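You operate a simulated robot arm through the tools that you are given. There is no shell and no other tool. Be economical: measure what you need, move in short steps, check, and stop when the job is done.

You run a simulated robot arm. Do the job below in one go: nothing can be reset, and whatever is moved stays where it is left.

## Task
Take the purple tulle roll on the top deck of the blue trolley and put it away on the grey mat. Put the short vase labelled "B" from the top of the cart with red cloth on the top deck of the blue trolley. Open the teal counter drawer, fetch the sachet that says "rose" from the top of the cart with red cloth and set it in the inside of the teal counter drawer, then shut the drawer. Any order will do. Set down upright: short vase.
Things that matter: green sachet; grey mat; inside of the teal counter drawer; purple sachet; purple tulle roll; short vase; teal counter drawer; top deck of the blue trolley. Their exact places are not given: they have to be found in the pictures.

It is judged by the outcome, as a careful person would: the job done as asked, and still so three seconds after it is handed in. It fails if anything else is knocked over, pushed out of place, dropped, spilled or broken. Flat cloth is picked up by pressing the open fingertips on it (5 to 10 N) and closing them slowly along it; thin cloth reads only 2 to 8 mm in the jaws.

## Robot
A 7-joint arm with a two-finger gripper on a trunk, on a base that drives. Base frame: it is fixed to the floor where the robot stands at the start and does not move with it; the origin is under the middle of the robot, x ahead of it, y to its left, z up; the surface under the hand at the start is at about z = 740. Lengths are in mm, angles in rad, forces in N, time in s.
With the tool pointing down near the work surface it reaches from about 240 to 780 mm from the robot's upright axis, wherever it stands. Its first joint turns from -2.897 to 2.897 rad. Places, roughly: green sachet, purple sachet [-2000, -3500, 1000]; grey mat [-5800, -2100, 900]; inside of the teal counter drawer [-6500, -2100, 600]; short vase [-1500, -3500, 1000]; teal counter drawer [-6500, -2000, 700]; top deck of the blue trolley [500, 100, 700]. Payload 2.45 kg.
The tool frame sits at the grasp point between the pads (the TCP): z along the fingers, y along the line on which they close. The tips reach 27 mm beyond it. The gripper opens to 80 mm. The gripper's body begins 54 mm behind the TCP.
Orientation is told as [roll, pitch, yaw] about the base's x, y, z axes, in that order, counted from this pose: with the fingers straight down and closing along the base's y, the tool's x points along the base's -x, its y along +y and its z along -z.

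## Interface
- The arm moves only by the tool apply_moves. Its argument "commands" is a list of rows, each a list of 7 numbers: the shift along the tool's x, y, z in mm, then the turn, a rotation vector about the tool's x, y, z in rad, then the finger opening in mm, from 0 to 80. In form: [[dx, dy, dz, rx, ry, rz, fingers], ...]. A call has 1 to 8 rows; each row shifts and turns the commanded pose from where the row before left it, along the tool's axes as they then stand. Rows are played at 5 a second. More than 50 mm and 0.15 rad between two rows, or a gripper value outside its range, and nothing of the call is played. Where a pose cannot be reached the arm comes as near as it can. A force on the tool above 40 N (or 10 N above the force at the start of the call, whichever is more), or a blocked arm, ends the call early, and 0.2 s more pass. Each finger travels about 153 mm/s and halts on what it meets, pressing with about 40 N; the grip force reading is that of the motor and also rises with nothing between the fingers. The clock runs only during rows and for 0.2 s after the last one: add rows that do not move to give the fingers time. The reply holds the time, the measured pose of the TCP, the force on the tool along the base axes, the opening and the grip force, in the units named above and with some noise, with the torque about the TCP (base axes, N m) and any sound that the robot's microphone picked up.
- Cameras (640 x 400 px; columns grow to the right, rows downward): "scene" is now at [51.6, 147.6, 1610.2]; the picture's right is [0.11, -0.99, 0.00], its down [-0.82, -0.09, -0.57] and it looks along [0.56, 0.06, -0.82] (base axes); focal length 296 px, centre (320, 200). "wrist" rides on the gripper at [63, 12, -79] in the tool frame; the picture's right is [-0.19, 0.98, 0.00], its down [-0.72, -0.14, -0.68] and it looks along [-0.67, -0.13, 0.73] (tool axes); focal length 226 px, centre (320, 200).
- get_image(camera): a new picture of that camera. The clock stands still meanwhile.
- slide_trunk(by): slides the trunk up (or, below 0, down) by that many mm; the arm and the scene camera ride with it, the base frame stays. It gives what a move gives, with no picture.
- base_move(legs): drives the robot by 1 to 6 legs, each [ahead, turn to the left] in mm and rad, along the robot's own axes; the way and the turn of a leg run together, so that a leg with both is an arc; at most 1500 mm and 3.142 rad a leg. The arm and the cameras ride along, it lands a little off, and it stops where it bumps. It gives what a move gives.
- aim_head(pan, tilt): turns the head with the scene camera to pan (to the left, within 2.094 rad either way) and tilt (down, from -0.506 to 1.204), counted from straight ahead of the robot. It gives what a move gives.
- probe_pixels(camera, pixels): for up to 12 pixels [column, row] of the newest picture of that camera ("zoom" is the newest enlarged one), the place [x, y, z] in the base frame of the surface seen there, good to about 2 mm. The clock stands still meanwhile.
- zoom(camera, box): a new picture of the part [left, top, right, bottom] of that camera's present view, enlarged. The clock stands still meanwhile.
- sign_off(): hands the job in; it is judged then, once.

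Keep the steps short. Do not move on a guess: measure, check each grasp and each placing, and mend mistakes. In all there are 110 turns and 98 pictures (those below and enlarged ones count). Leave the gripper open and the arm clear of the work at the hand-in unless told otherwise, and finish with a single line.

The tools are called after "Call:" as name(argument=value, ...) on one line, values as JSON. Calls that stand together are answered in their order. apply_moves: Moves the arm, as the interface text tells. Its arguments: {"type":"object","properties":{"commands":{"type":"array"}},"required":["commands"]} The other tools are called the same way: slide_trunk (by) slides the trunk up or down; base_move (legs) drives the base; aim_head (pan, tilt) turns the head that bears the scene camera; get_image (camera) takes a picture; probe_pixels (camera, pixels) gives the place of the surface under pixels of a picture; zoom (camera, box) takes an enlarged picture of a part of a camera's view; sign_off () hands the job in.

At the start:

```text
time_s: 0.0
position: [512.9, 15.1, 1058.8]
orientation: [0.001, 0.0, 0.001]
ft_force: [0.3, -0.1, -1.2]
ft_torque: [-0.01, -0.02, 0.0]
finger_gap: 80.3
grip_force: 0.1
trunk travel left (down, up): [-250.0, 290.0]
robot x, y, heading: [0.2, -4.1, 0.008]
head pan, tilt: [0.112, 0.967]
```

scene: 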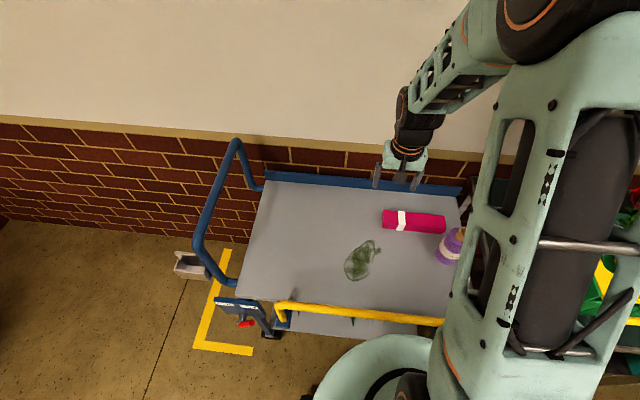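
wrist: 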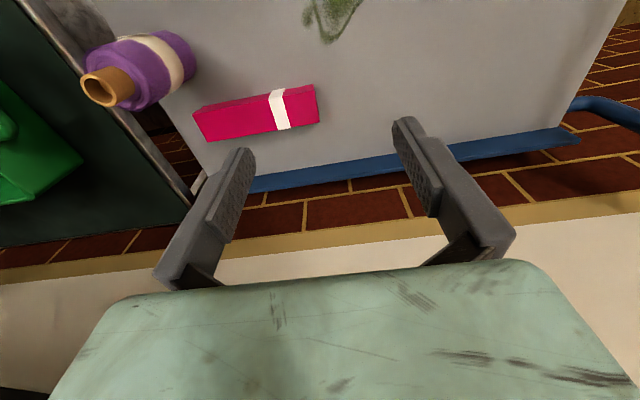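

I see the purple roll at the right end of the trolley (wrist px ~140,70). I will zoom and measure it first.

Call:
zoom(camera="wrist", box=[40, 0, 360, 200])

Call:
probe_pixels(camera="wrist", pixels=[[100, 88], [122, 88], [115, 55], [150, 65], [160, 45], [180, 55], [150, 90], [185, 80], [220, 60], [300, 60], [255, 110], [160, 120]])

Call:
probe_pixels(camera="scene", pixels=[[445, 255], [452, 240], [458, 232], [440, 265], [420, 270], [300, 250], [245, 290], [265, 185], [460, 195], [435, 320], [410, 222], [360, 260]])

```text
2.00 times, centred on (200, 100) of wrist
```

zoom: 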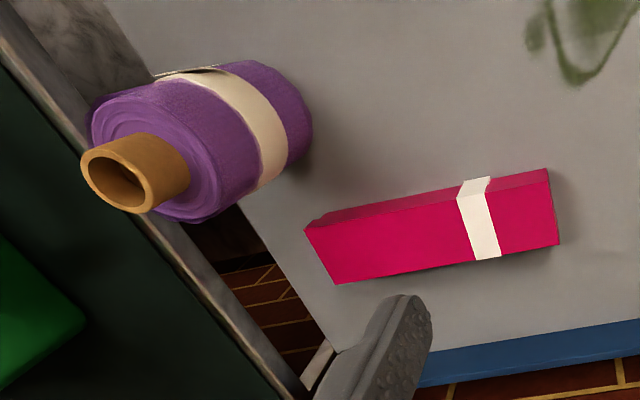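

```text
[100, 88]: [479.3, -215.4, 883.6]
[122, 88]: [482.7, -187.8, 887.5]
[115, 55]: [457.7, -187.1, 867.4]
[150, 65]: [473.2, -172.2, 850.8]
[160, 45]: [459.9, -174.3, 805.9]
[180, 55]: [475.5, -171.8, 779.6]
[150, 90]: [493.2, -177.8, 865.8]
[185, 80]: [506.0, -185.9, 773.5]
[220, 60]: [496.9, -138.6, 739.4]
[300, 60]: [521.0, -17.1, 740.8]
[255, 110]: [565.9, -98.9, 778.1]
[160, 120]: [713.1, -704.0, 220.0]
```

```text
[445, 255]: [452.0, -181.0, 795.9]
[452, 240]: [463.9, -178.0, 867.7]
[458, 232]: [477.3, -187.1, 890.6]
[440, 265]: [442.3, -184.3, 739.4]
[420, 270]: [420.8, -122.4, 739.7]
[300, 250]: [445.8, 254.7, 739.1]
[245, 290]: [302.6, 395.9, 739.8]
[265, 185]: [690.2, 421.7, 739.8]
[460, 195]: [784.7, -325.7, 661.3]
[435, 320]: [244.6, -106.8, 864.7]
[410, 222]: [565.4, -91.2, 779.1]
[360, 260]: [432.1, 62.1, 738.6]
```

The roll stands upright with its core on top at about (478, -207, 890). I'll bring the hand over it at the present height to look closer.

Call:
apply_moves(commands=[[0, -45, 0, 0, 0, 0, 80], [0, -45, 0, 0, 0, 0, 80], [0, -45, 0, 0, 0, 0, 80], [0, -45, 0, 0, 0, 0, 80], [-20, -40, 0, 0, 0, 0, 80], [-20, 0, 0, 0, 0, 0, 80]])

Call:
get_image(camera="wrist")

```text
time_s: 1.4
position: [554.3, -205.4, 1061.8]
orientation: [-0.001, 0.002, 0.0]
ft_force: [-0.1, -1.0, 0.2]
ft_torque: [0.03, 0.01, 0.0]
finger_gap: 80.2
grip_force: 0.1
trunk travel left (down, up): [-250.0, 290.0]
robot x, y, heading: [-1.3, -0.7, -0.005]
head pan, tilt: [0.112, 0.967]
```

```text
94 pictures are left
```

wrist: 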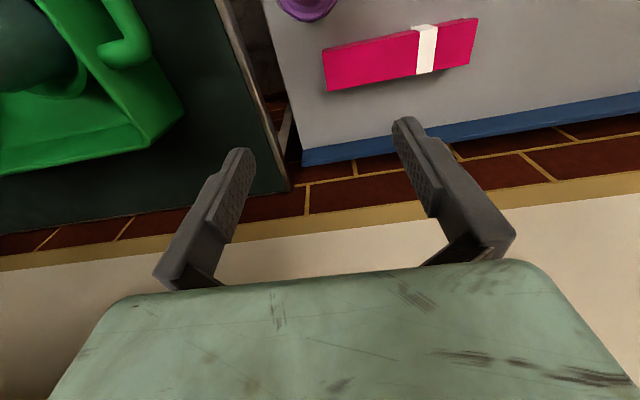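

The picture's down is away from the robot, so I moved the wrong way in x. I'll back off toward the robot to see the core.

Call:
apply_moves(commands=[[45, 0, 0, 0, 0, 0, 80], [45, 0, 0, 0, 0, 0, 80], [45, 0, 0, 0, 0, 0, 80], [0, 0, 0, 0, 0, 0, 80]])

Call:
zoom(camera="wrist", box=[160, 0, 480, 200])

```text
time_s: 2.4
position: [413.5, -207.6, 1062.3]
orientation: [0.001, 0.001, -0.001]
ft_force: [-0.4, 0.6, 0.6]
ft_torque: [-0.04, -0.01, -0.05]
finger_gap: 80.0
grip_force: 0.2
trunk travel left (down, up): [-250.0, 290.0]
robot x, y, heading: [0.4, 2.6, 0.001]
head pan, tilt: [0.112, 0.967]
```

```text
2.00 times, centred on (320, 100) of wrist
```

zoom: 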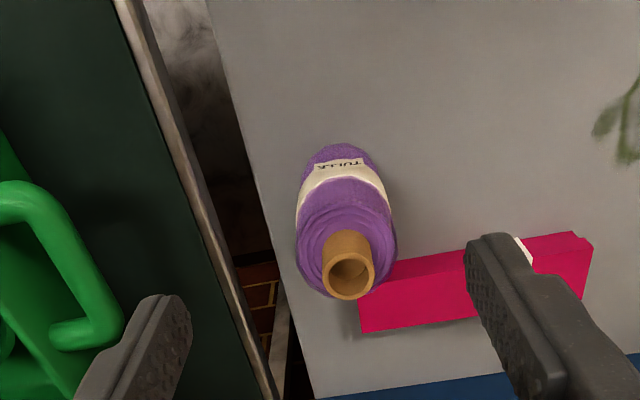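

Call:
probe_pixels(camera="zoom", pixels=[[327, 272], [373, 272], [349, 256], [349, 297], [349, 235], [310, 255], [385, 255], [347, 215], [330, 284], [369, 285], [345, 180]])

```text
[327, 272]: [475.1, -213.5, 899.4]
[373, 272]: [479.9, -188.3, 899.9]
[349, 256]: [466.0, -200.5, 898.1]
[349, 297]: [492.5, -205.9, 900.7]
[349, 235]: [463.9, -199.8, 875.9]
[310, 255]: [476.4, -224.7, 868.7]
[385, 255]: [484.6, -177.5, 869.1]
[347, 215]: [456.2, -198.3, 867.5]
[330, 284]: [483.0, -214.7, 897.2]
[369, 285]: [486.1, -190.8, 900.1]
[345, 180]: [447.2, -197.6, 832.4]
```

Core centre is about (479, -202), top z 900; the roll body is ~57 mm wide below z 868. I'll move over it and descend to TCP z 857, gripping the body across y.

Call:
apply_moves(commands=[[-33, 3, 0, 0, 0, 0, 80], [-33, 4, 0, 0, 0, 0, 80], [0, 0, 45, 0, 0, 0, 80], [0, 0, 45, 0, 0, 0, 80], [0, 0, 30, 0, 0, 0, 80], [0, 0, 0, 0, 0, 0, 80]])

Call:
get_image(camera="wrist")

```text
time_s: 3.8
position: [481.6, -199.9, 939.5]
orientation: [0.001, -0.001, 0.0]
ft_force: [0.1, -0.4, -0.6]
ft_torque: [0.01, -0.02, -0.02]
finger_gap: 79.9
grip_force: 0.1
trunk travel left (down, up): [-250.0, 290.0]
robot x, y, heading: [-0.0, 0.8, 0.003]
head pan, tilt: [0.112, 0.967]
```

```text
92 pictures are left
```

wrist: 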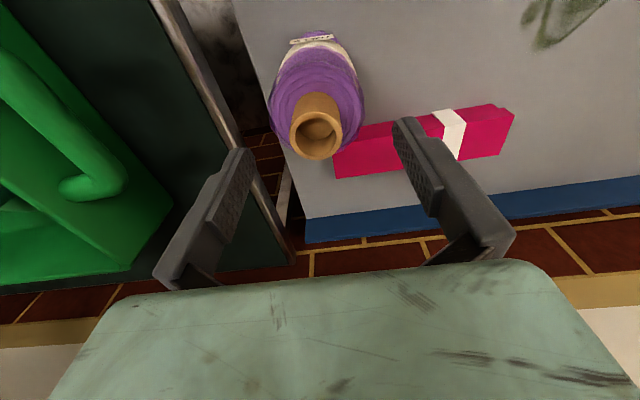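

The core sits centred between the fingers. Descend 82 mm.

Call:
apply_moves(commands=[[2, -1, 35, 0, 0, 0, 80], [0, 0, 30, 0, 0, 0, 80], [0, 0, 17, 0, 0, 0, 80], [0, 0, 0, 0, 0, 0, 80]])

Call:
get_image(camera="wrist")

```text
time_s: 4.8
position: [481.6, -198.0, 859.3]
orientation: [0.001, 0.0, 0.0]
ft_force: [0.9, 0.2, 0.3]
ft_torque: [0.02, -0.01, 0.02]
finger_gap: 80.1
grip_force: 0.0
trunk travel left (down, up): [-250.0, 290.0]
robot x, y, heading: [0.2, -1.9, -0.001]
head pan, tilt: [0.112, 0.967]
```

```text
91 pictures are left
```

wrist: 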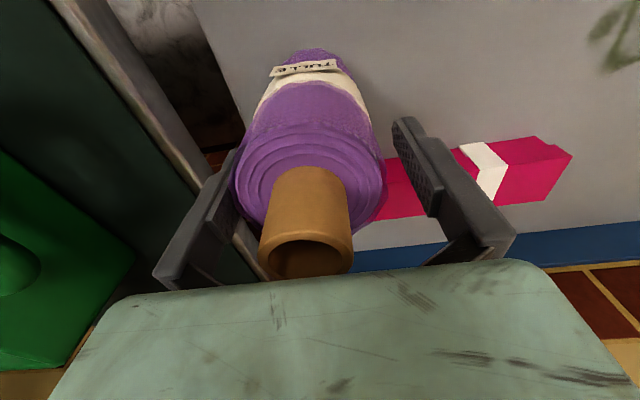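

The roll sits left of the middle (toward −y). Measure it before closing.

Call:
probe_pixels(camera="wrist", pixels=[[265, 130], [375, 135], [385, 185], [246, 180], [310, 160], [308, 172], [265, 235], [350, 235], [380, 200]])

```text
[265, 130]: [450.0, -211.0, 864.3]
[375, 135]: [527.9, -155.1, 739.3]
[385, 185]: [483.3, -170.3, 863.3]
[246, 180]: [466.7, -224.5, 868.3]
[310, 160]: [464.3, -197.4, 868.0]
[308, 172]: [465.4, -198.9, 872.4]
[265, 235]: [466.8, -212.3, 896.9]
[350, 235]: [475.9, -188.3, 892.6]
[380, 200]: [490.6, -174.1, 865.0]
```

Centre y ≈ -201; shift -3 and close gently.

Call:
apply_moves(commands=[[2, -3, 0, 0, 0, 0, 80], [0, 0, 0, 0, 0, 0, 72], [0, 0, 0, 0, 0, 0, 64], [0, 0, 0, 0, 0, 0, 56], [0, 0, 0, 0, 0, 0, 48], [0, 0, 0, 0, 0, 0, 40]])

```text
time_s: 6.2
position: [478.0, -200.0, 860.0]
orientation: [0.0, 0.001, 0.001]
ft_force: [-0.4, 0.2, -0.4]
ft_torque: [0.01, 0.01, -0.05]
finger_gap: 60.6
grip_force: 40.2
trunk travel left (down, up): [-250.0, 290.0]
robot x, y, heading: [1.3, -0.0, 0.004]
head pan, tilt: [0.112, 0.967]
```

Gripped at 60.6 mm. Lift well clear of the trolley (including its 865 mm yellow rail).

Call:
apply_moves(commands=[[0, 0, -30, 0, 0, 0, 40], [0, 0, -45, 0, 0, 0, 40], [0, 0, -45, 0, 0, 0, 40], [0, 0, -45, 0, 0, 0, 40], [0, 0, -45, 0, 0, 0, 40], [0, 0, 0, 0, 0, 0, 40]])

Call:
get_image(camera="wrist")

Call:
aim_head(pan=2.09, tilt=0.35)

Call:
get_image(camera="scene")

Call:
aim_head(pan=-2.09, tilt=0.35)

Call:
get_image(camera="scene")

```text
time_s: 7.6
position: [476.5, -200.6, 1070.5]
orientation: [0.001, -0.001, 0.001]
ft_force: [-0.6, -0.6, -2.8]
ft_torque: [-0.01, -0.01, -0.05]
finger_gap: 60.4
grip_force: 40.4
trunk travel left (down, up): [-250.0, 290.0]
robot x, y, heading: [-0.1, -4.0, 0.005]
head pan, tilt: [0.112, 0.967]
```

```text
90 pictures are left
```

wrist: 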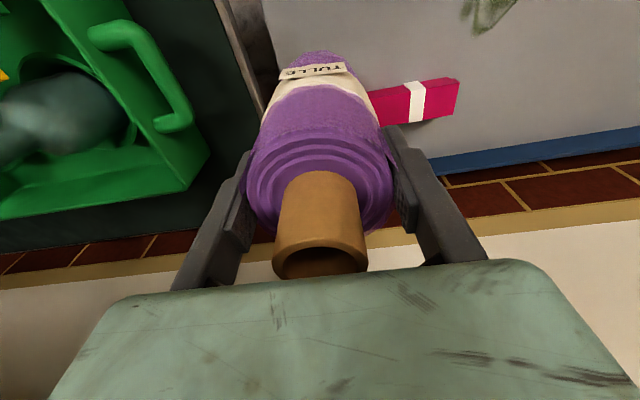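

```text
time_s: 9.5
position: [477.9, -201.2, 1069.0]
orientation: [0.001, 0.002, -0.001]
ft_force: [1.0, 0.1, -0.6]
ft_torque: [0.02, -0.01, 0.01]
finger_gap: 60.4
grip_force: 40.0
trunk travel left (down, up): [-250.0, 290.0]
robot x, y, heading: [-1.3, 1.5, 0.0]
head pan, tilt: [2.089, 0.351]
```

```text
89 pictures are left
```

scene: 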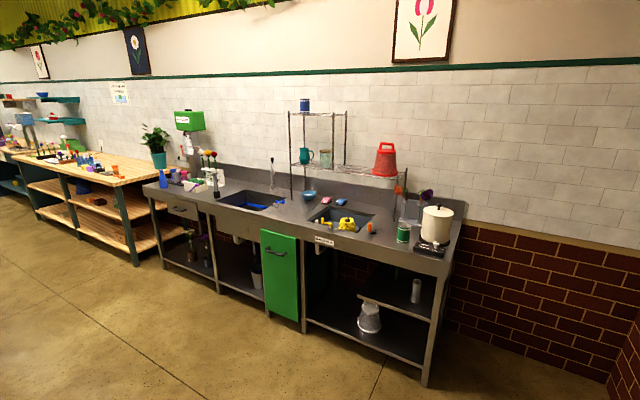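

```text
time_s: 12.9
position: [478.0, -202.7, 1068.8]
orientation: [0.0, 0.001, 0.0]
ft_force: [0.5, -0.3, -0.5]
ft_torque: [-0.01, 0.0, -0.01]
finger_gap: 60.1
grip_force: 40.2
trunk travel left (down, up): [-250.0, 290.0]
robot x, y, heading: [0.3, 3.0, -0.004]
head pan, tilt: [-2.089, 0.351]
```

```text
88 pictures are left
```

scene: 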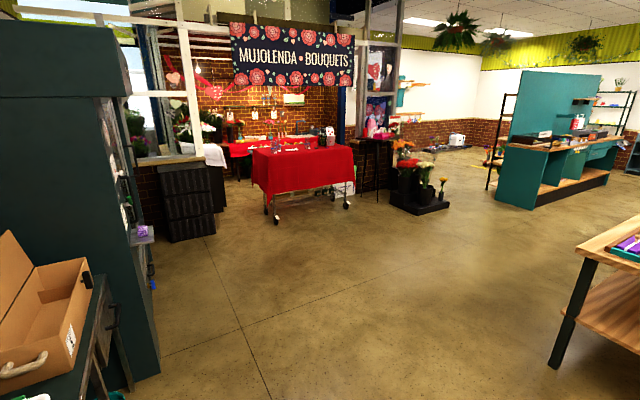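

The red cart is centre, the teal counter at far right, a wooden bench nearer right. Measure these for driving.

Call:
probe_pixels(camera="scene", pixels=[[555, 365], [580, 255], [530, 205], [500, 200], [605, 180], [508, 148], [276, 218], [347, 205], [160, 370], [390, 210], [180, 240], [620, 145]])

Call:
zoom(camera="scene", box=[480, 60, 640, 220])

```text
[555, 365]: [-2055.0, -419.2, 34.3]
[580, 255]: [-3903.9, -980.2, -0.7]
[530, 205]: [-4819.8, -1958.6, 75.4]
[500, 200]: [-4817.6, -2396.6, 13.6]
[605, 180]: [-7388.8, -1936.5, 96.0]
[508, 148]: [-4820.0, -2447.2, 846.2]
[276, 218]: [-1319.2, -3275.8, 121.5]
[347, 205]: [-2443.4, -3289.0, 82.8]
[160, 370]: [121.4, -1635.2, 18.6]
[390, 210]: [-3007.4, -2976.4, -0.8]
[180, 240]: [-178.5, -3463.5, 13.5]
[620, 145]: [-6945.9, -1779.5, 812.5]
```

```text
2.50 times, centred on (560, 140) of scene
```

zoom: 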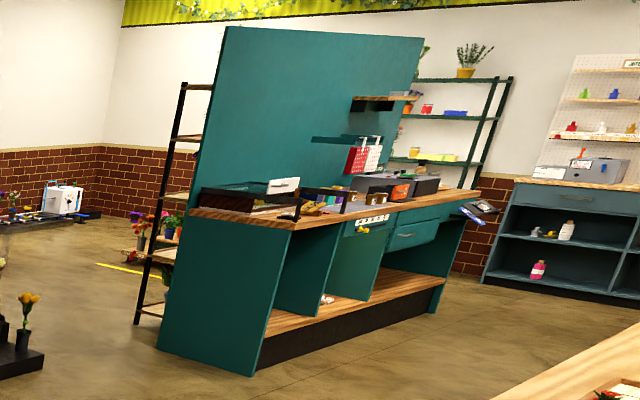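

Teal counter spans x −4820…−6950 with its front facing +y at y≈−1800. Plan: pull the arm in, back away from the trolley, then look behind before driving to a lane at y≈−1250.

Call:
apply_moves(commands=[[20, 45, 0, 0, 0, 0, 40], [20, 45, 0, 0, 0, 0, 40], [20, 45, 0, 0, 0, 0, 40], [20, 45, 0, 0, 0, 0, 40], [0, 0, 0, 0, 0, 0, 40]])

Call:
base_move(legs=[[-500, 0], [0, -1.2]])

Call:
aim_head(pan=-1.0, tilt=0.4)

Call:
get_image(camera="scene")

```text
time_s: 14.1
position: [401.2, -21.9, 1066.3]
orientation: [0.001, 0.001, 0.0]
ft_force: [0.2, -0.6, -1.7]
ft_torque: [0.03, 0.01, -0.04]
finger_gap: 60.3
grip_force: 40.1
trunk travel left (down, up): [-250.0, 290.0]
robot x, y, heading: [-0.9, -0.2, -0.0]
head pan, tilt: [-2.089, 0.351]
```

```text
time_s: 20.2
position: [-377.9, -383.8, 1066.8]
orientation: [0.0, -0.001, -1.203]
ft_force: [0.8, -0.2, -0.1]
ft_torque: [-0.02, -0.02, 0.02]
finger_gap: 40.1
grip_force: 0.0
trunk travel left (down, up): [-250.0, 290.0]
robot x, y, heading: [-499.8, -4.2, -1.206]
head pan, tilt: [-2.089, 0.351]
```

```text
time_s: 21.5
position: [-378.2, -385.5, 1066.7]
orientation: [0.0, 0.0, -1.205]
ft_force: [-0.3, 0.0, 0.3]
ft_torque: [0.02, -0.03, -0.07]
finger_gap: 39.8
grip_force: 0.1
trunk travel left (down, up): [-250.0, 290.0]
robot x, y, heading: [-504.9, -5.4, -1.201]
head pan, tilt: [-1.0, 0.4]
```

```text
86 pictures are left
```

scene: 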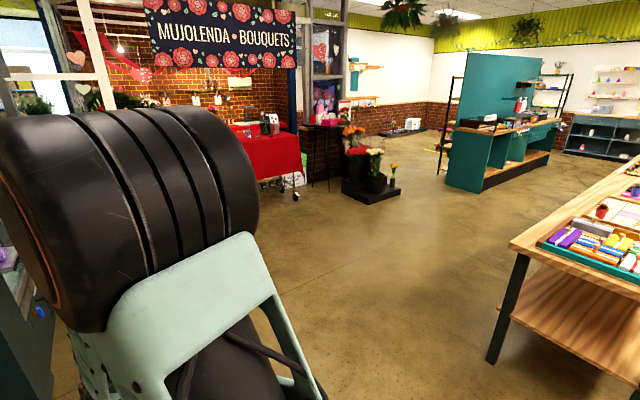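

The fingers read 40 mm with no force: the roll has slipped out during the drive. I need to find it.

Call:
aim_head(pan=1.2, tilt=0.6)

Call:
get_image(camera="scene")

Call:
get_image(camera="wrist")

Call:
aim_head(pan=0.0, tilt=1.0)

Call:
get_image(camera="scene")

```text
time_s: 23.6
position: [-377.4, -385.5, 1066.8]
orientation: [0.0, 0.001, -1.206]
ft_force: [-0.2, 0.6, -0.2]
ft_torque: [-0.03, -0.02, -0.04]
finger_gap: 39.9
grip_force: 0.0
trunk travel left (down, up): [-250.0, 290.0]
robot x, y, heading: [-501.1, 0.1, -1.2]
head pan, tilt: [1.201, 0.6]
```

```text
85 pictures are left
```

scene: 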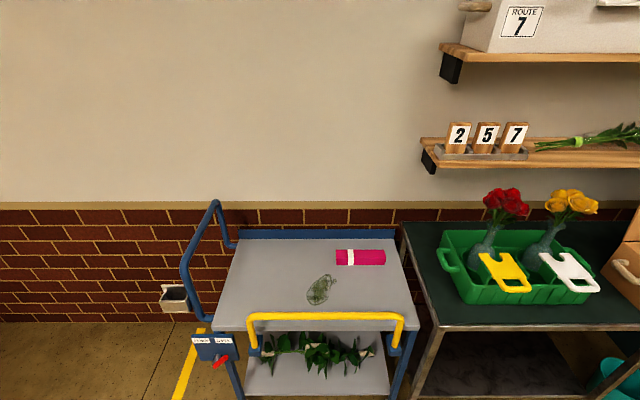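

```text
84 pictures are left
```

wrist: 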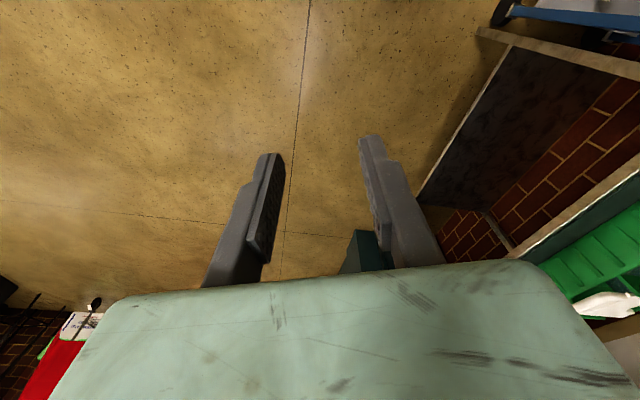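

```text
time_s: 25.0
position: [-379.5, -384.2, 1065.9]
orientation: [0.0, -0.002, -1.204]
ft_force: [0.0, 0.2, 0.1]
ft_torque: [0.01, 0.02, -0.01]
finger_gap: 40.1
grip_force: 0.0
trunk travel left (down, up): [-250.0, 290.0]
robot x, y, heading: [-503.5, 3.7, -1.207]
head pan, tilt: [0.0, 1.0]
```

```text
83 pictures are left
```

scene: 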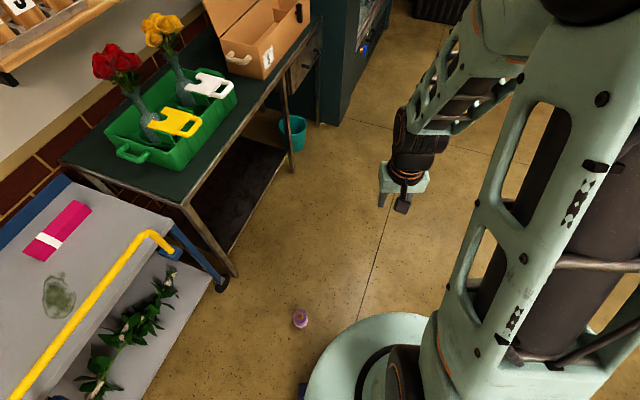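

The roll is on the floor near the base at px (300, 320). Zoom and measure.

Call:
zoom(camera="scene", box=[260, 290, 340, 340])

Call:
probe_pixels(camera="scene", pixels=[[300, 312], [293, 319], [307, 319], [300, 326], [300, 335], [380, 318], [222, 285], [301, 320]])

```text
8.00 times, centred on (300, 315) of scene
```

zoom: 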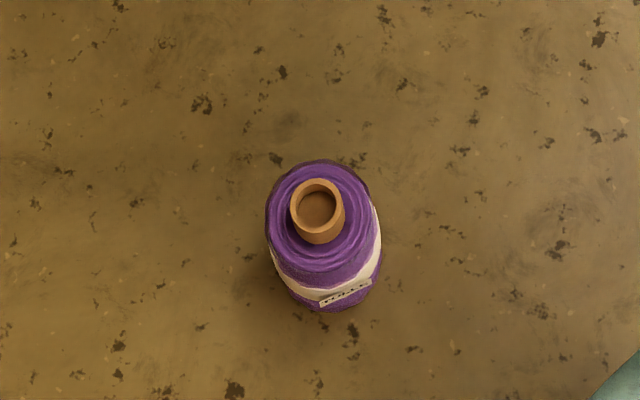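

```text
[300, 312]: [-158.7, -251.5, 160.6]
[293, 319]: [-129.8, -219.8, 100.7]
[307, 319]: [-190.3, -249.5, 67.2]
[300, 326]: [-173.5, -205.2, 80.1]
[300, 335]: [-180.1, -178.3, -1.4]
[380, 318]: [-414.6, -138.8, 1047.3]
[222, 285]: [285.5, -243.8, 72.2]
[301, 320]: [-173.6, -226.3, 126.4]
```

The roll stands upright and undamaged on the floor at about (−160, −235). I'll back off 120 mm for a good reach, lower the trunk, and look again.

Call:
base_move(legs=[[-120, 0]])

Call:
slide_trunk(by=-250)

Call:
get_image(camera="scene")

```text
time_s: 26.2
position: [-418.3, -275.4, 1065.6]
orientation: [0.0, 0.001, -1.198]
ft_force: [0.2, 0.5, 0.8]
ft_torque: [0.0, 0.03, 0.01]
finger_gap: 40.0
grip_force: 0.1
trunk travel left (down, up): [-250.0, 290.0]
robot x, y, heading: [-546.5, 107.9, -1.204]
head pan, tilt: [0.0, 1.0]
```

```text
time_s: 28.8
position: [-417.8, -276.9, 816.2]
orientation: [0.0, 0.0, -1.199]
ft_force: [-0.8, 0.1, -0.3]
ft_torque: [-0.01, 0.02, 0.0]
finger_gap: 39.9
grip_force: 0.2
trunk travel left (down, up): [0.0, 540.0]
robot x, y, heading: [-547.7, 110.9, -1.206]
head pan, tilt: [0.0, 1.0]
```

```text
81 pictures are left
```

scene: 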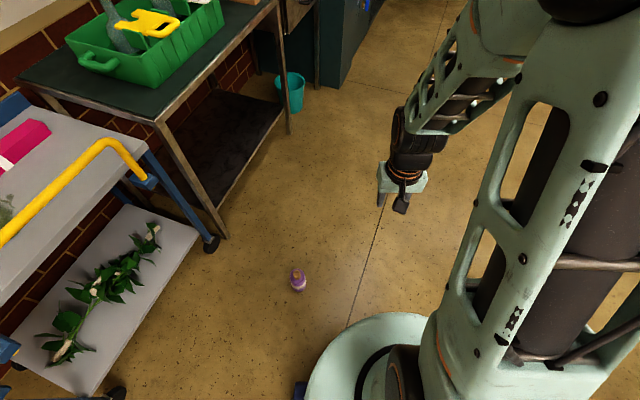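

Call:
zoom(camera="scene", box=[266, 255, 330, 295])

```text
10.00 times, centred on (298, 275) of scene
```

zoom: 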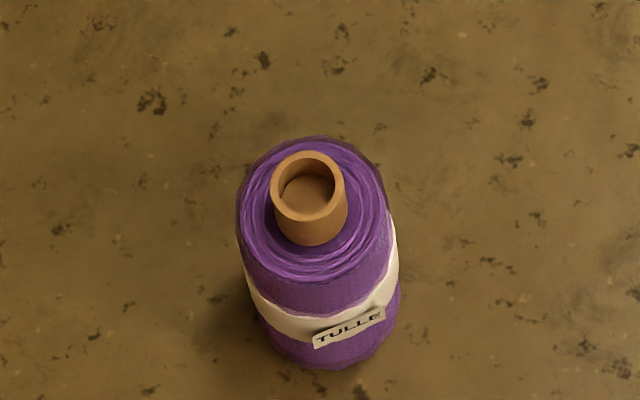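

Call:
probe_pixels(camera="zoom", pixels=[[275, 185], [341, 185], [308, 154], [308, 214], [243, 210], [388, 215], [320, 142], [315, 280], [320, 360]])

```text
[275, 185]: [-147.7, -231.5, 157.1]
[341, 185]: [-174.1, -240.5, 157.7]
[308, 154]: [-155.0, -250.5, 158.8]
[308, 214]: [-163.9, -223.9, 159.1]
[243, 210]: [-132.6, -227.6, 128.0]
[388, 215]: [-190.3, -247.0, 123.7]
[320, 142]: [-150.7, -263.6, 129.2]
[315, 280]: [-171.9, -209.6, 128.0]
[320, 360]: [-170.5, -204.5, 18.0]
```

Axis at (−161, −237), top z 159. Move above it with open fingers: tool shift (−56, +254), then descend partway.

Call:
apply_moves(commands=[[-8, 36, 0, 0, 0, 0, 80], [-8, 36, 0, 0, 0, 0, 80], [-8, 36, 0, 0, 0, 0, 80], [-8, 36, 0, 0, 0, 0, 80], [-8, 36, 0, 0, 0, 0, 80], [-8, 37, 0, 0, 0, 0, 80], [-8, 37, 0, 0, 0, 0, 80], [0, 0, 40, 0, 0, 0, 80]])

Call:
apply_moves(commands=[[0, 0, 50, 0, 0, 0, 80], [0, 0, 50, 0, 0, 0, 80], [0, 0, 50, 0, 0, 0, 80], [0, 0, 50, 0, 0, 0, 80], [0, 0, 50, 0, 0, 0, 80], [0, 0, 50, 0, 0, 0, 80], [0, 0, 50, 0, 0, 0, 80], [0, 0, 50, 0, 0, 0, 80]])

Call:
apply_moves(commands=[[0, 0, 50, 0, 0, 0, 80], [0, 0, 50, 0, 0, 0, 80], [0, 0, 36, 0, 0, 0, 80], [0, 0, 0, 0, 0, 0, 80]])

Call:
get_image(camera="wrist")

```text
time_s: 30.6
position: [-160.6, -235.9, 777.7]
orientation: [0.001, -0.001, -1.199]
ft_force: [-1.0, -0.2, 1.2]
ft_torque: [-0.01, -0.01, 0.03]
finger_gap: 80.1
grip_force: 0.0
trunk travel left (down, up): [0.0, 540.0]
robot x, y, heading: [-543.6, 105.6, -1.205]
head pan, tilt: [0.0, 1.0]
```

```text
time_s: 32.4
position: [-161.9, -231.8, 373.3]
orientation: [0.0, -0.001, -1.199]
ft_force: [-0.3, 0.7, -0.6]
ft_torque: [0.01, 0.0, -0.03]
finger_gap: 80.1
grip_force: 0.0
trunk travel left (down, up): [0.0, 540.0]
robot x, y, heading: [-543.6, 105.7, -1.206]
head pan, tilt: [0.0, 1.0]
```

```text
time_s: 33.4
position: [-162.6, -234.4, 239.1]
orientation: [0.0, 0.0, -1.2]
ft_force: [-0.3, 0.6, 0.1]
ft_torque: [0.05, 0.01, 0.0]
finger_gap: 80.2
grip_force: 0.0
trunk travel left (down, up): [0.0, 540.0]
robot x, y, heading: [-543.6, 106.0, -1.208]
head pan, tilt: [0.0, 1.0]
```

```text
79 pictures are left
```

wrist: 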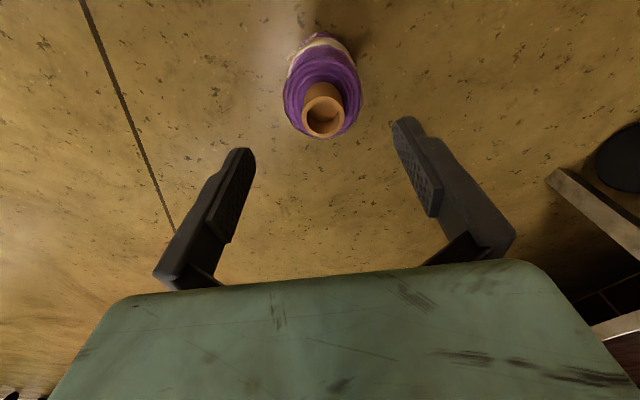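

Well aligned. Descend to z≈117 and close, now commanding full closure.

Call:
apply_moves(commands=[[-3, 0, 45, 0, 0, 0, 80], [0, 0, 45, 0, 0, 0, 80], [0, 0, 32, 0, 0, 0, 80], [0, 0, 0, 0, 0, 0, 80]])

Call:
get_image(camera="wrist")

Call:
probe_pixels(camera="wrist", pixels=[[310, 170], [240, 180], [390, 185], [310, 145]])

```text
time_s: 34.4
position: [-187.8, -224.7, 184.1]
orientation: [-0.002, 0.001, -1.198]
ft_force: [0.7, -0.5, -0.1]
ft_torque: [-0.01, 0.0, -0.01]
finger_gap: 80.1
grip_force: 0.0
out of reach, approached as far as the arm can: row 2, 3
trunk travel left (down, up): [0.0, 540.0]
robot x, y, heading: [-541.4, 108.8, -1.208]
head pan, tilt: [0.0, 1.0]
```

```text
78 pictures are left
```

wrist: 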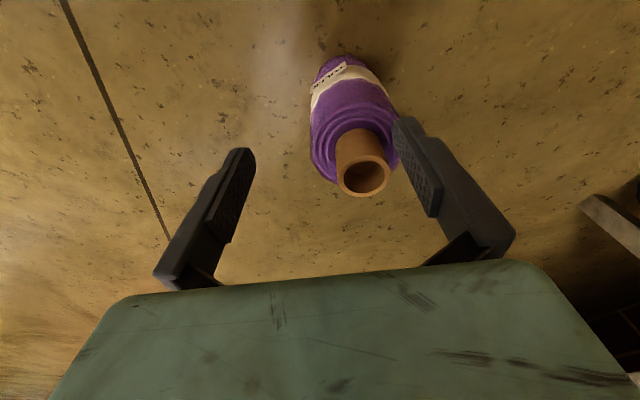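

```text
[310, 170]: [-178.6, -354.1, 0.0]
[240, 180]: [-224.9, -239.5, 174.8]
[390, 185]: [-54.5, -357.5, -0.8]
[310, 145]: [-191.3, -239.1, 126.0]
```

Straight down at this radius the arm runs out of reach at z≈184. I must stand closer; check how far the base's rim reaches.

Call:
apply_moves(commands=[[0, 0, -40, 0, 0, 0, 80], [0, 0, -40, 0, 0, 0, 80], [0, 0, 0, 0, 0, 0, 80]])

Call:
aim_head(pan=0.5, tilt=1.2)

Call:
get_image(camera="scene")

```text
time_s: 35.2
position: [-189.2, -227.0, 262.6]
orientation: [-0.001, -0.002, -1.199]
ft_force: [0.3, 0.5, -0.2]
ft_torque: [0.0, -0.01, -0.02]
finger_gap: 80.0
grip_force: 0.0
trunk travel left (down, up): [0.0, 540.0]
robot x, y, heading: [-544.2, 106.4, -1.207]
head pan, tilt: [0.0, 1.0]
```

```text
time_s: 36.1
position: [-189.3, -225.7, 260.7]
orientation: [0.002, 0.001, -1.2]
ft_force: [-0.3, -0.2, 0.6]
ft_torque: [0.01, 0.02, -0.01]
finger_gap: 79.9
grip_force: 0.1
trunk travel left (down, up): [0.0, 540.0]
robot x, y, heading: [-542.8, 105.5, -1.206]
head pan, tilt: [0.499, 1.201]
```

```text
77 pictures are left
```

scene: 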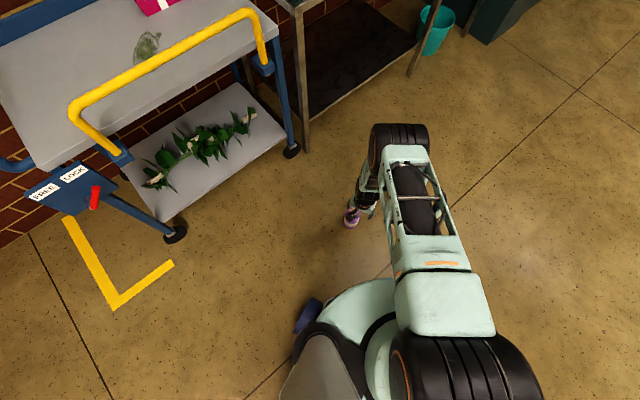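

Call:
probe_pixels(camera="scene", pixels=[[350, 283], [320, 292], [380, 280], [300, 318], [318, 300], [350, 295], [370, 320]])

```text
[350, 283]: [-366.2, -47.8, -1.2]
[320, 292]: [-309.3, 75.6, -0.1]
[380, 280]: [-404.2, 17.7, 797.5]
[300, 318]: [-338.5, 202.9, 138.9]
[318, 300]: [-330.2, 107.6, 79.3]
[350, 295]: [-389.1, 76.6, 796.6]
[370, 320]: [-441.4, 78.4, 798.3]
```

The base rim is only ~235 mm in radius, so I can drive 175 mm ahead, putting the roll at ~366 mm from the axis.

Call:
base_move(legs=[[175, 0]])

Call:
get_image(camera="scene")

```text
time_s: 37.6
position: [-126.9, -392.1, 261.2]
orientation: [0.001, -0.001, -1.197]
ft_force: [0.1, 0.3, -0.2]
ft_torque: [0.04, 0.0, -0.02]
finger_gap: 79.7
grip_force: 0.0
trunk travel left (down, up): [0.0, 540.0]
robot x, y, heading: [-480.8, -55.4, -1.206]
head pan, tilt: [0.499, 1.201]
```

```text
76 pictures are left
```

scene: 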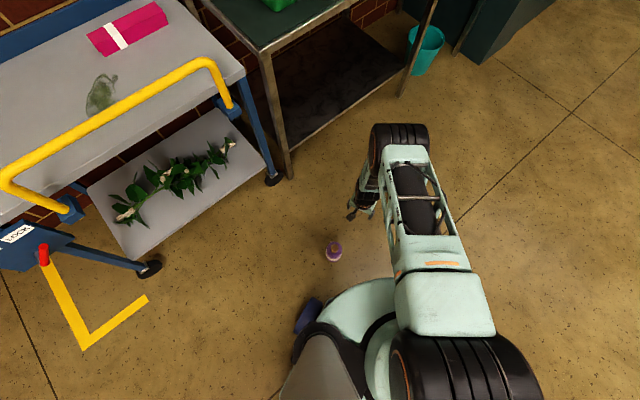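

Now shift the hand back over the roll (tool +157, +25) at z≈260.

Call:
apply_moves(commands=[[40, 6, 0, 0, 0, 0, 80], [40, 6, 0, 0, 0, 0, 80], [40, 6, 0, 0, 0, 0, 80], [37, 7, 0, 0, 0, 0, 80], [0, 0, 30, 0, 0, 0, 80], [0, 0, 0, 0, 0, 0, 80]])

Call:
get_image(camera="wrist")

```text
time_s: 39.0
position: [-159.7, -233.5, 227.5]
orientation: [0.001, -0.001, -1.197]
ft_force: [-0.4, -0.6, -0.5]
ft_torque: [-0.01, 0.03, 0.02]
finger_gap: 80.2
grip_force: 0.1
trunk travel left (down, up): [0.0, 540.0]
robot x, y, heading: [-479.3, -56.6, -1.207]
head pan, tilt: [0.499, 1.201]
```

```text
75 pictures are left
```

wrist: 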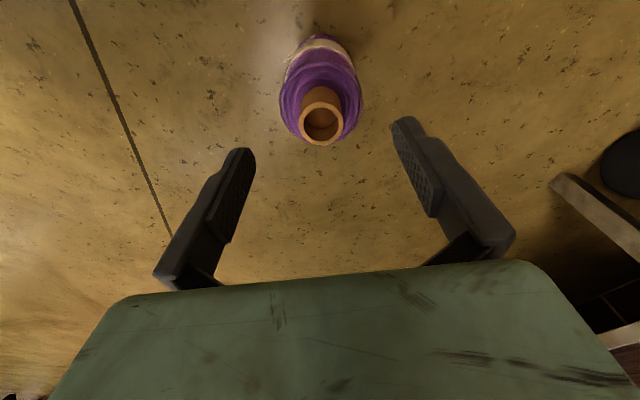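

Aligned (core at px 321,122). Descend to z≈118.

Call:
apply_moves(commands=[[-3, 0, 40, 0, 0, 0, 80], [0, 0, 40, 0, 0, 0, 80], [0, 0, 30, 0, 0, 0, 80], [0, 0, 0, 0, 0, 0, 80]])

Call:
get_image(camera="wrist")

```text
time_s: 40.0
position: [-157.4, -237.6, 165.9]
orientation: [-0.001, 0.001, -1.198]
ft_force: [0.7, -0.7, 0.2]
ft_torque: [0.04, 0.0, 0.02]
finger_gap: 80.2
grip_force: 0.0
out of reach, approached as far as the arm can: row 2, 3
trunk travel left (down, up): [0.0, 540.0]
robot x, y, heading: [-480.7, -53.8, -1.205]
head pan, tilt: [0.499, 1.201]
```

```text
74 pictures are left
```

wrist: 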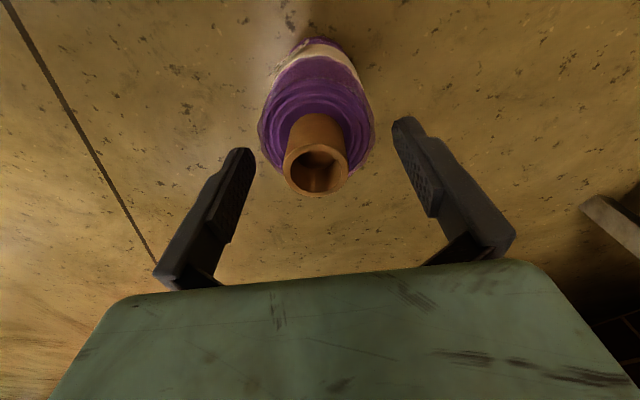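

Only reached z 166; try another short step down to see if it is a hard limit.

Call:
apply_moves(commands=[[0, 0, 10, 0, 0, 0, 80], [0, 0, 10, 0, 0, 0, 80], [0, 0, 0, 0, 0, 0, 80]])

```text
time_s: 40.8
position: [-156.5, -238.3, 166.9]
orientation: [0.001, 0.0, -1.197]
ft_force: [-0.6, -0.6, 0.2]
ft_torque: [0.0, -0.03, -0.02]
finger_gap: 80.1
grip_force: 0.1
out of reach, approached as far as the arm can: row 1, 2
trunk travel left (down, up): [0.0, 540.0]
robot x, y, heading: [-482.9, -58.5, -1.203]
head pan, tilt: [0.499, 1.201]
```

It is a hard limit at this radius. Gripping the core (28 mm wide, z 131–159) is enough to hoist it; I'll raise, drive 35 mm closer to gain some depth.

Call:
apply_moves(commands=[[0, 0, -30, 0, 0, 0, 80], [0, 0, -20, 0, 0, 0, 80], [0, 0, 0, 0, 0, 0, 80]])

Call:
base_move(legs=[[35, 0]])

```text
time_s: 41.6
position: [-158.8, -238.0, 218.1]
orientation: [-0.001, 0.001, -1.198]
ft_force: [0.5, -0.4, -0.4]
ft_torque: [0.03, 0.01, 0.04]
finger_gap: 79.9
grip_force: 0.2
trunk travel left (down, up): [0.0, 540.0]
robot x, y, heading: [-478.3, -57.4, -1.203]
head pan, tilt: [0.499, 1.201]
```

```text
time_s: 42.5
position: [-145.7, -269.4, 219.0]
orientation: [0.0, 0.001, -1.196]
ft_force: [0.1, 0.3, 0.0]
ft_torque: [-0.03, -0.04, 0.0]
finger_gap: 80.1
grip_force: 0.1
trunk travel left (down, up): [0.0, 540.0]
robot x, y, heading: [-471.7, -91.5, -1.203]
head pan, tilt: [0.499, 1.201]
```

Call:
apply_moves(commands=[[36, -2, 0, 0, 0, 0, 80], [0, 0, 30, 0, 0, 0, 80], [0, 0, 20, 0, 0, 0, 80], [0, 0, 10, 0, 0, 0, 80], [0, 0, 0, 0, 0, 0, 80]])

Call:
get_image(camera="wrist")

```text
time_s: 43.7
position: [-161.2, -235.7, 166.7]
orientation: [0.001, -0.001, -1.196]
ft_force: [-0.8, -0.4, 0.4]
ft_torque: [0.03, -0.01, 0.01]
finger_gap: 80.1
grip_force: 0.0
out of reach, approached as far as the arm can: row 4
trunk travel left (down, up): [0.0, 540.0]
robot x, y, heading: [-468.3, -91.1, -1.209]
head pan, tilt: [0.499, 1.201]
```

```text
73 pictures are left
```

wrist: 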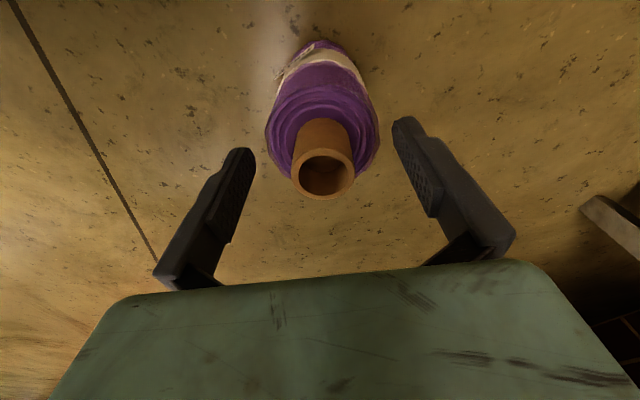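

Same limit. The tips overlap the core by ~20 mm, enough. Close on the core.

Call:
apply_moves(commands=[[0, 0, 0, 0, 0, 0, 60], [0, 0, 0, 0, 0, 0, 44], [0, 0, 0, 0, 0, 0, 34], [0, 0, 0, 0, 0, 0, 24], [0, 0, 0, 0, 0, 0, 10], [0, 0, 0, 0, 0, 0, 0]])

Call:
get_image(camera="wrist")

```text
time_s: 45.1
position: [-161.2, -236.1, 167.9]
orientation: [0.002, 0.002, -1.197]
ft_force: [-0.1, -0.7, -0.3]
ft_torque: [0.03, 0.01, -0.01]
finger_gap: 29.0
grip_force: 39.6
trunk travel left (down, up): [0.0, 540.0]
robot x, y, heading: [-466.5, -90.1, -1.206]
head pan, tilt: [0.499, 1.201]
```

```text
72 pictures are left
```

wrist: 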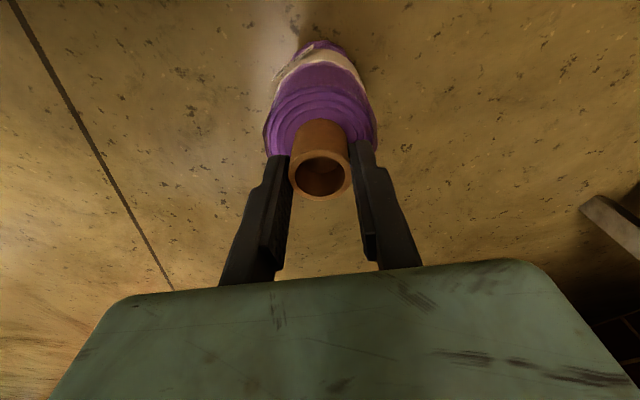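

Held at 29 mm. Lift 150 mm and keep it low while driving; test with a small turn.

Call:
apply_moves(commands=[[0, 0, -15, 0, 0, 0, 0], [0, 0, -30, 0, 0, 0, 0], [0, 0, -35, 0, 0, 0, 0], [0, 0, -35, 0, 0, 0, 0], [0, 0, -35, 0, 0, 0, 0], [0, 0, 0, 0, 0, 0, 0]])

Call:
base_move(legs=[[0, -0.4]])

Call:
get_image(camera="wrist")

```text
time_s: 46.5
position: [-159.7, -234.7, 317.1]
orientation: [-0.002, 0.0, -1.198]
ft_force: [0.0, -0.4, -0.8]
ft_torque: [-0.02, -0.01, -0.02]
finger_gap: 29.0
grip_force: 39.3
trunk travel left (down, up): [0.0, 540.0]
robot x, y, heading: [-471.4, -89.2, -1.2]
head pan, tilt: [0.499, 1.201]
```

```text
time_s: 48.1
position: [-240.6, -344.7, 315.2]
orientation: [-0.001, 0.0, -1.6]
ft_force: [0.2, 0.4, -0.1]
ft_torque: [0.0, 0.01, 0.01]
finger_gap: 29.0
grip_force: 40.4
trunk travel left (down, up): [0.0, 540.0]
robot x, y, heading: [-468.0, -92.1, -1.608]
head pan, tilt: [0.499, 1.201]
```

```text
71 pictures are left
```

wrist: 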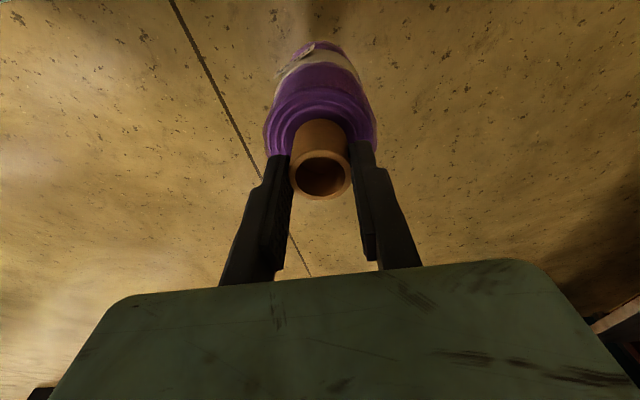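

Held firmly (29 mm, 40 N). Turn on to −2.30 and drive toward (−1500, −1250).

Call:
base_move(legs=[[0, -0.69], [700, 0]])

Call:
aim_head(pan=-0.6, tilt=0.4)

Call:
get_image(camera="scene")

```text
time_s: 53.9
position: [-930.4, -948.8, 317.5]
orientation: [-0.002, 0.001, -2.3]
ft_force: [-0.6, -0.2, -1.6]
ft_torque: [0.0, 0.01, -0.03]
finger_gap: 29.0
grip_force: 40.0
trunk travel left (down, up): [0.0, 540.0]
robot x, y, heading: [-939.8, -607.8, -2.307]
head pan, tilt: [0.499, 1.201]
```

```text
time_s: 55.2
position: [-930.6, -949.8, 317.8]
orientation: [0.0, 0.0, -2.301]
ft_force: [-0.3, -0.5, -0.7]
ft_torque: [-0.02, -0.01, -0.04]
finger_gap: 28.8
grip_force: 40.2
trunk travel left (down, up): [0.0, 540.0]
robot x, y, heading: [-941.0, -608.2, -2.31]
head pan, tilt: [-0.6, 0.4]
```

```text
70 pictures are left
```

scene: 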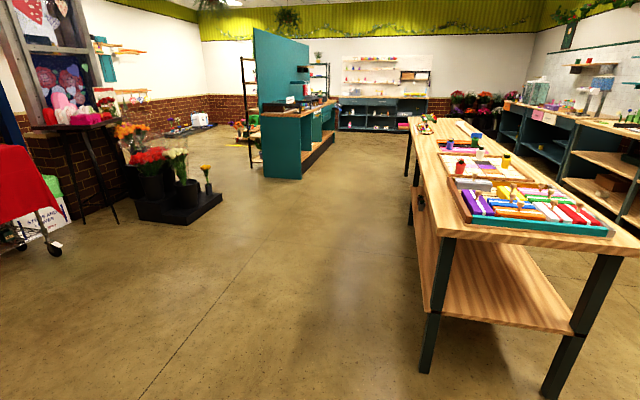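

The lane is clear. Continue to (−1510, −1240), then turn to face −x and drive 1500 mm.

Call:
probe_pixels(camera="scene", pixels=[[445, 235], [412, 122], [430, 330], [265, 175], [220, 200], [300, 175], [335, 145]])

Call:
base_move(legs=[[850, 0], [0, -0.834]])

```text
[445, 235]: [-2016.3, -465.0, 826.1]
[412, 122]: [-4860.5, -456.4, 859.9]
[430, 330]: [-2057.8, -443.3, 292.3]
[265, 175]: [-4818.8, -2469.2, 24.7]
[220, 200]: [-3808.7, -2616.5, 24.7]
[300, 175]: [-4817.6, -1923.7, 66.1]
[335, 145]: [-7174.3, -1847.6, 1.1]
```

```text
time_s: 62.0
position: [-1761.7, -1488.3, 315.8]
orientation: [0.0, 0.0, -3.122]
ft_force: [0.7, -0.7, -1.8]
ft_torque: [-0.01, 0.04, 0.0]
finger_gap: 28.7
grip_force: 40.0
trunk travel left (down, up): [0.0, 540.0]
robot x, y, heading: [-1517.7, -1253.2, -3.124]
head pan, tilt: [-0.6, 0.4]
```

Roll still held. Drive along the lane.

Call:
base_move(legs=[[0, -0.03], [1500, 0], [1300, 0]])

Call:
aim_head(pan=0.5, tilt=0.3)

Call:
get_image(camera="scene")

```text
time_s: 76.1
position: [-4609.1, -1440.0, 317.0]
orientation: [0.002, 0.0, 3.13]
ft_force: [0.2, 0.3, -0.5]
ft_torque: [-0.02, 0.0, 0.01]
finger_gap: 28.9
grip_force: 40.1
trunk travel left (down, up): [0.0, 540.0]
robot x, y, heading: [-4360.6, -1210.9, 3.123]
head pan, tilt: [-0.6, 0.4]
```

```text
time_s: 77.4
position: [-4609.3, -1439.2, 317.1]
orientation: [0.0, -0.001, 3.13]
ft_force: [1.4, 0.2, -0.9]
ft_torque: [-0.04, -0.04, 0.01]
finger_gap: 28.8
grip_force: 40.1
trunk travel left (down, up): [0.0, 540.0]
robot x, y, heading: [-4358.9, -1207.2, 3.12]
head pan, tilt: [0.499, 0.3]
```

```text
69 pictures are left
```

scene: 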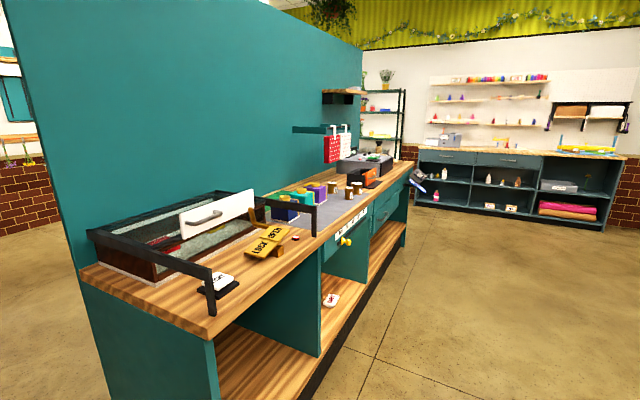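

Grey mat visible on the counter (~px 345,205). Drive on to about x=−5600 and then turn to face the counter.

Call:
probe_pixels(camera="scene", pixels=[[345, 207], [325, 225], [370, 193], [310, 205], [335, 185], [375, 235], [400, 205], [325, 250], [213, 335]])

Call:
base_move(legs=[[1250, 0]])

Call:
aim_head(pan=1.3, tilt=0.6)

Call:
get_image(camera="scene")

```text
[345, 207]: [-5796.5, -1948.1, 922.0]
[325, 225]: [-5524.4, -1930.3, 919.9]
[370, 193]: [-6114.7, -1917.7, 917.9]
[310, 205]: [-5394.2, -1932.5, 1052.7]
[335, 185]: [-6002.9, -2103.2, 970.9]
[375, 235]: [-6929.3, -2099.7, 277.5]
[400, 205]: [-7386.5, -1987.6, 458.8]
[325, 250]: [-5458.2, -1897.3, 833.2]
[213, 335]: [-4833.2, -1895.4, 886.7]
```

```text
time_s: 83.7
position: [-5852.8, -1422.7, 317.2]
orientation: [0.0, 0.0, 3.14]
ft_force: [0.1, 1.1, -1.8]
ft_torque: [0.01, 0.02, 0.01]
finger_gap: 28.6
grip_force: 39.7
trunk travel left (down, up): [0.0, 540.0]
robot x, y, heading: [-5604.7, -1192.0, 3.136]
head pan, tilt: [0.499, 0.3]
```

```text
time_s: 84.9
position: [-5851.7, -1421.8, 316.8]
orientation: [0.001, 0.0, 3.139]
ft_force: [0.8, 0.0, -1.0]
ft_torque: [0.0, 0.0, 0.02]
finger_gap: 28.6
grip_force: 40.4
trunk travel left (down, up): [0.0, 540.0]
robot x, y, heading: [-5609.9, -1186.9, 3.128]
head pan, tilt: [1.3, 0.6]
```

```text
68 pictures are left
```

scene: 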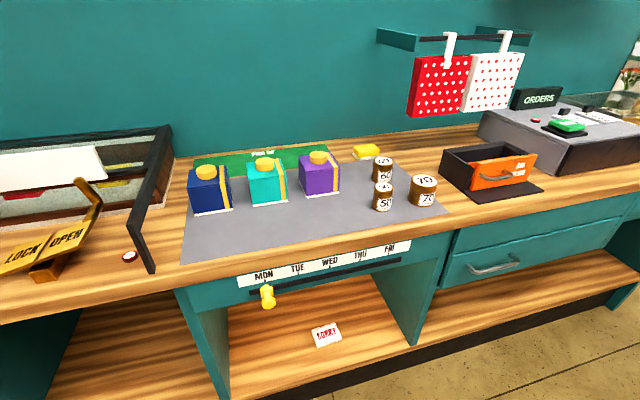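

I see the grey mat with three boxes and three weights; the free front area is around px (300,225). The teal drawer with handle is at px (495,265). Measure.

Call:
probe_pixels(camera="scene", pixels=[[190, 258], [440, 205], [300, 225], [320, 208], [270, 208], [383, 210], [425, 203], [230, 250], [360, 220], [212, 212], [340, 192], [345, 210]])

Call:
probe_pixels(camera="scene", pixels=[[470, 270], [495, 268], [518, 258], [495, 245], [452, 235], [620, 200], [445, 288], [610, 240], [490, 198], [540, 190], [440, 240], [430, 245]])

Call:
zoom(camera="scene", box=[400, 120, 640, 300])

```text
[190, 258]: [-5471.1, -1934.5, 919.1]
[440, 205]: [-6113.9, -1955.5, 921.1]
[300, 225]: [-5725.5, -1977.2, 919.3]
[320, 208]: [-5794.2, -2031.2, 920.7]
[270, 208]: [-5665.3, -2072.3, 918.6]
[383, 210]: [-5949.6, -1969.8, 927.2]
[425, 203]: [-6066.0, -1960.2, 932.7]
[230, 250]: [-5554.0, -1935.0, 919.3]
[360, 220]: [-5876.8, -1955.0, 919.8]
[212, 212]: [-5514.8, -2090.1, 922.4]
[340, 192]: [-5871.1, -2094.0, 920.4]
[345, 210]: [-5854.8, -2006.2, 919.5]
```

```text
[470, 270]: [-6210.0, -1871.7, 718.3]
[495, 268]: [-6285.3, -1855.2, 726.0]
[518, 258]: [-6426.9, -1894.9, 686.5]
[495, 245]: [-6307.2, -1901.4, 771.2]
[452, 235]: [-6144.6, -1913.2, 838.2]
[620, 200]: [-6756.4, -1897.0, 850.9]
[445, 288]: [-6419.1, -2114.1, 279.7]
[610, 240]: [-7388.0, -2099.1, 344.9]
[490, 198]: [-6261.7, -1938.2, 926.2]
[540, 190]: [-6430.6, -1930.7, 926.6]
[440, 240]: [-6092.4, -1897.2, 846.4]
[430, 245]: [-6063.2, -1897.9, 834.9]
```

```text
2.22 times, centred on (520, 210) of scene
```

zoom: 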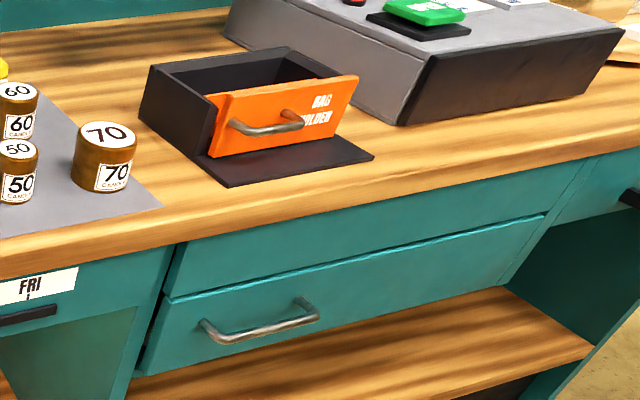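

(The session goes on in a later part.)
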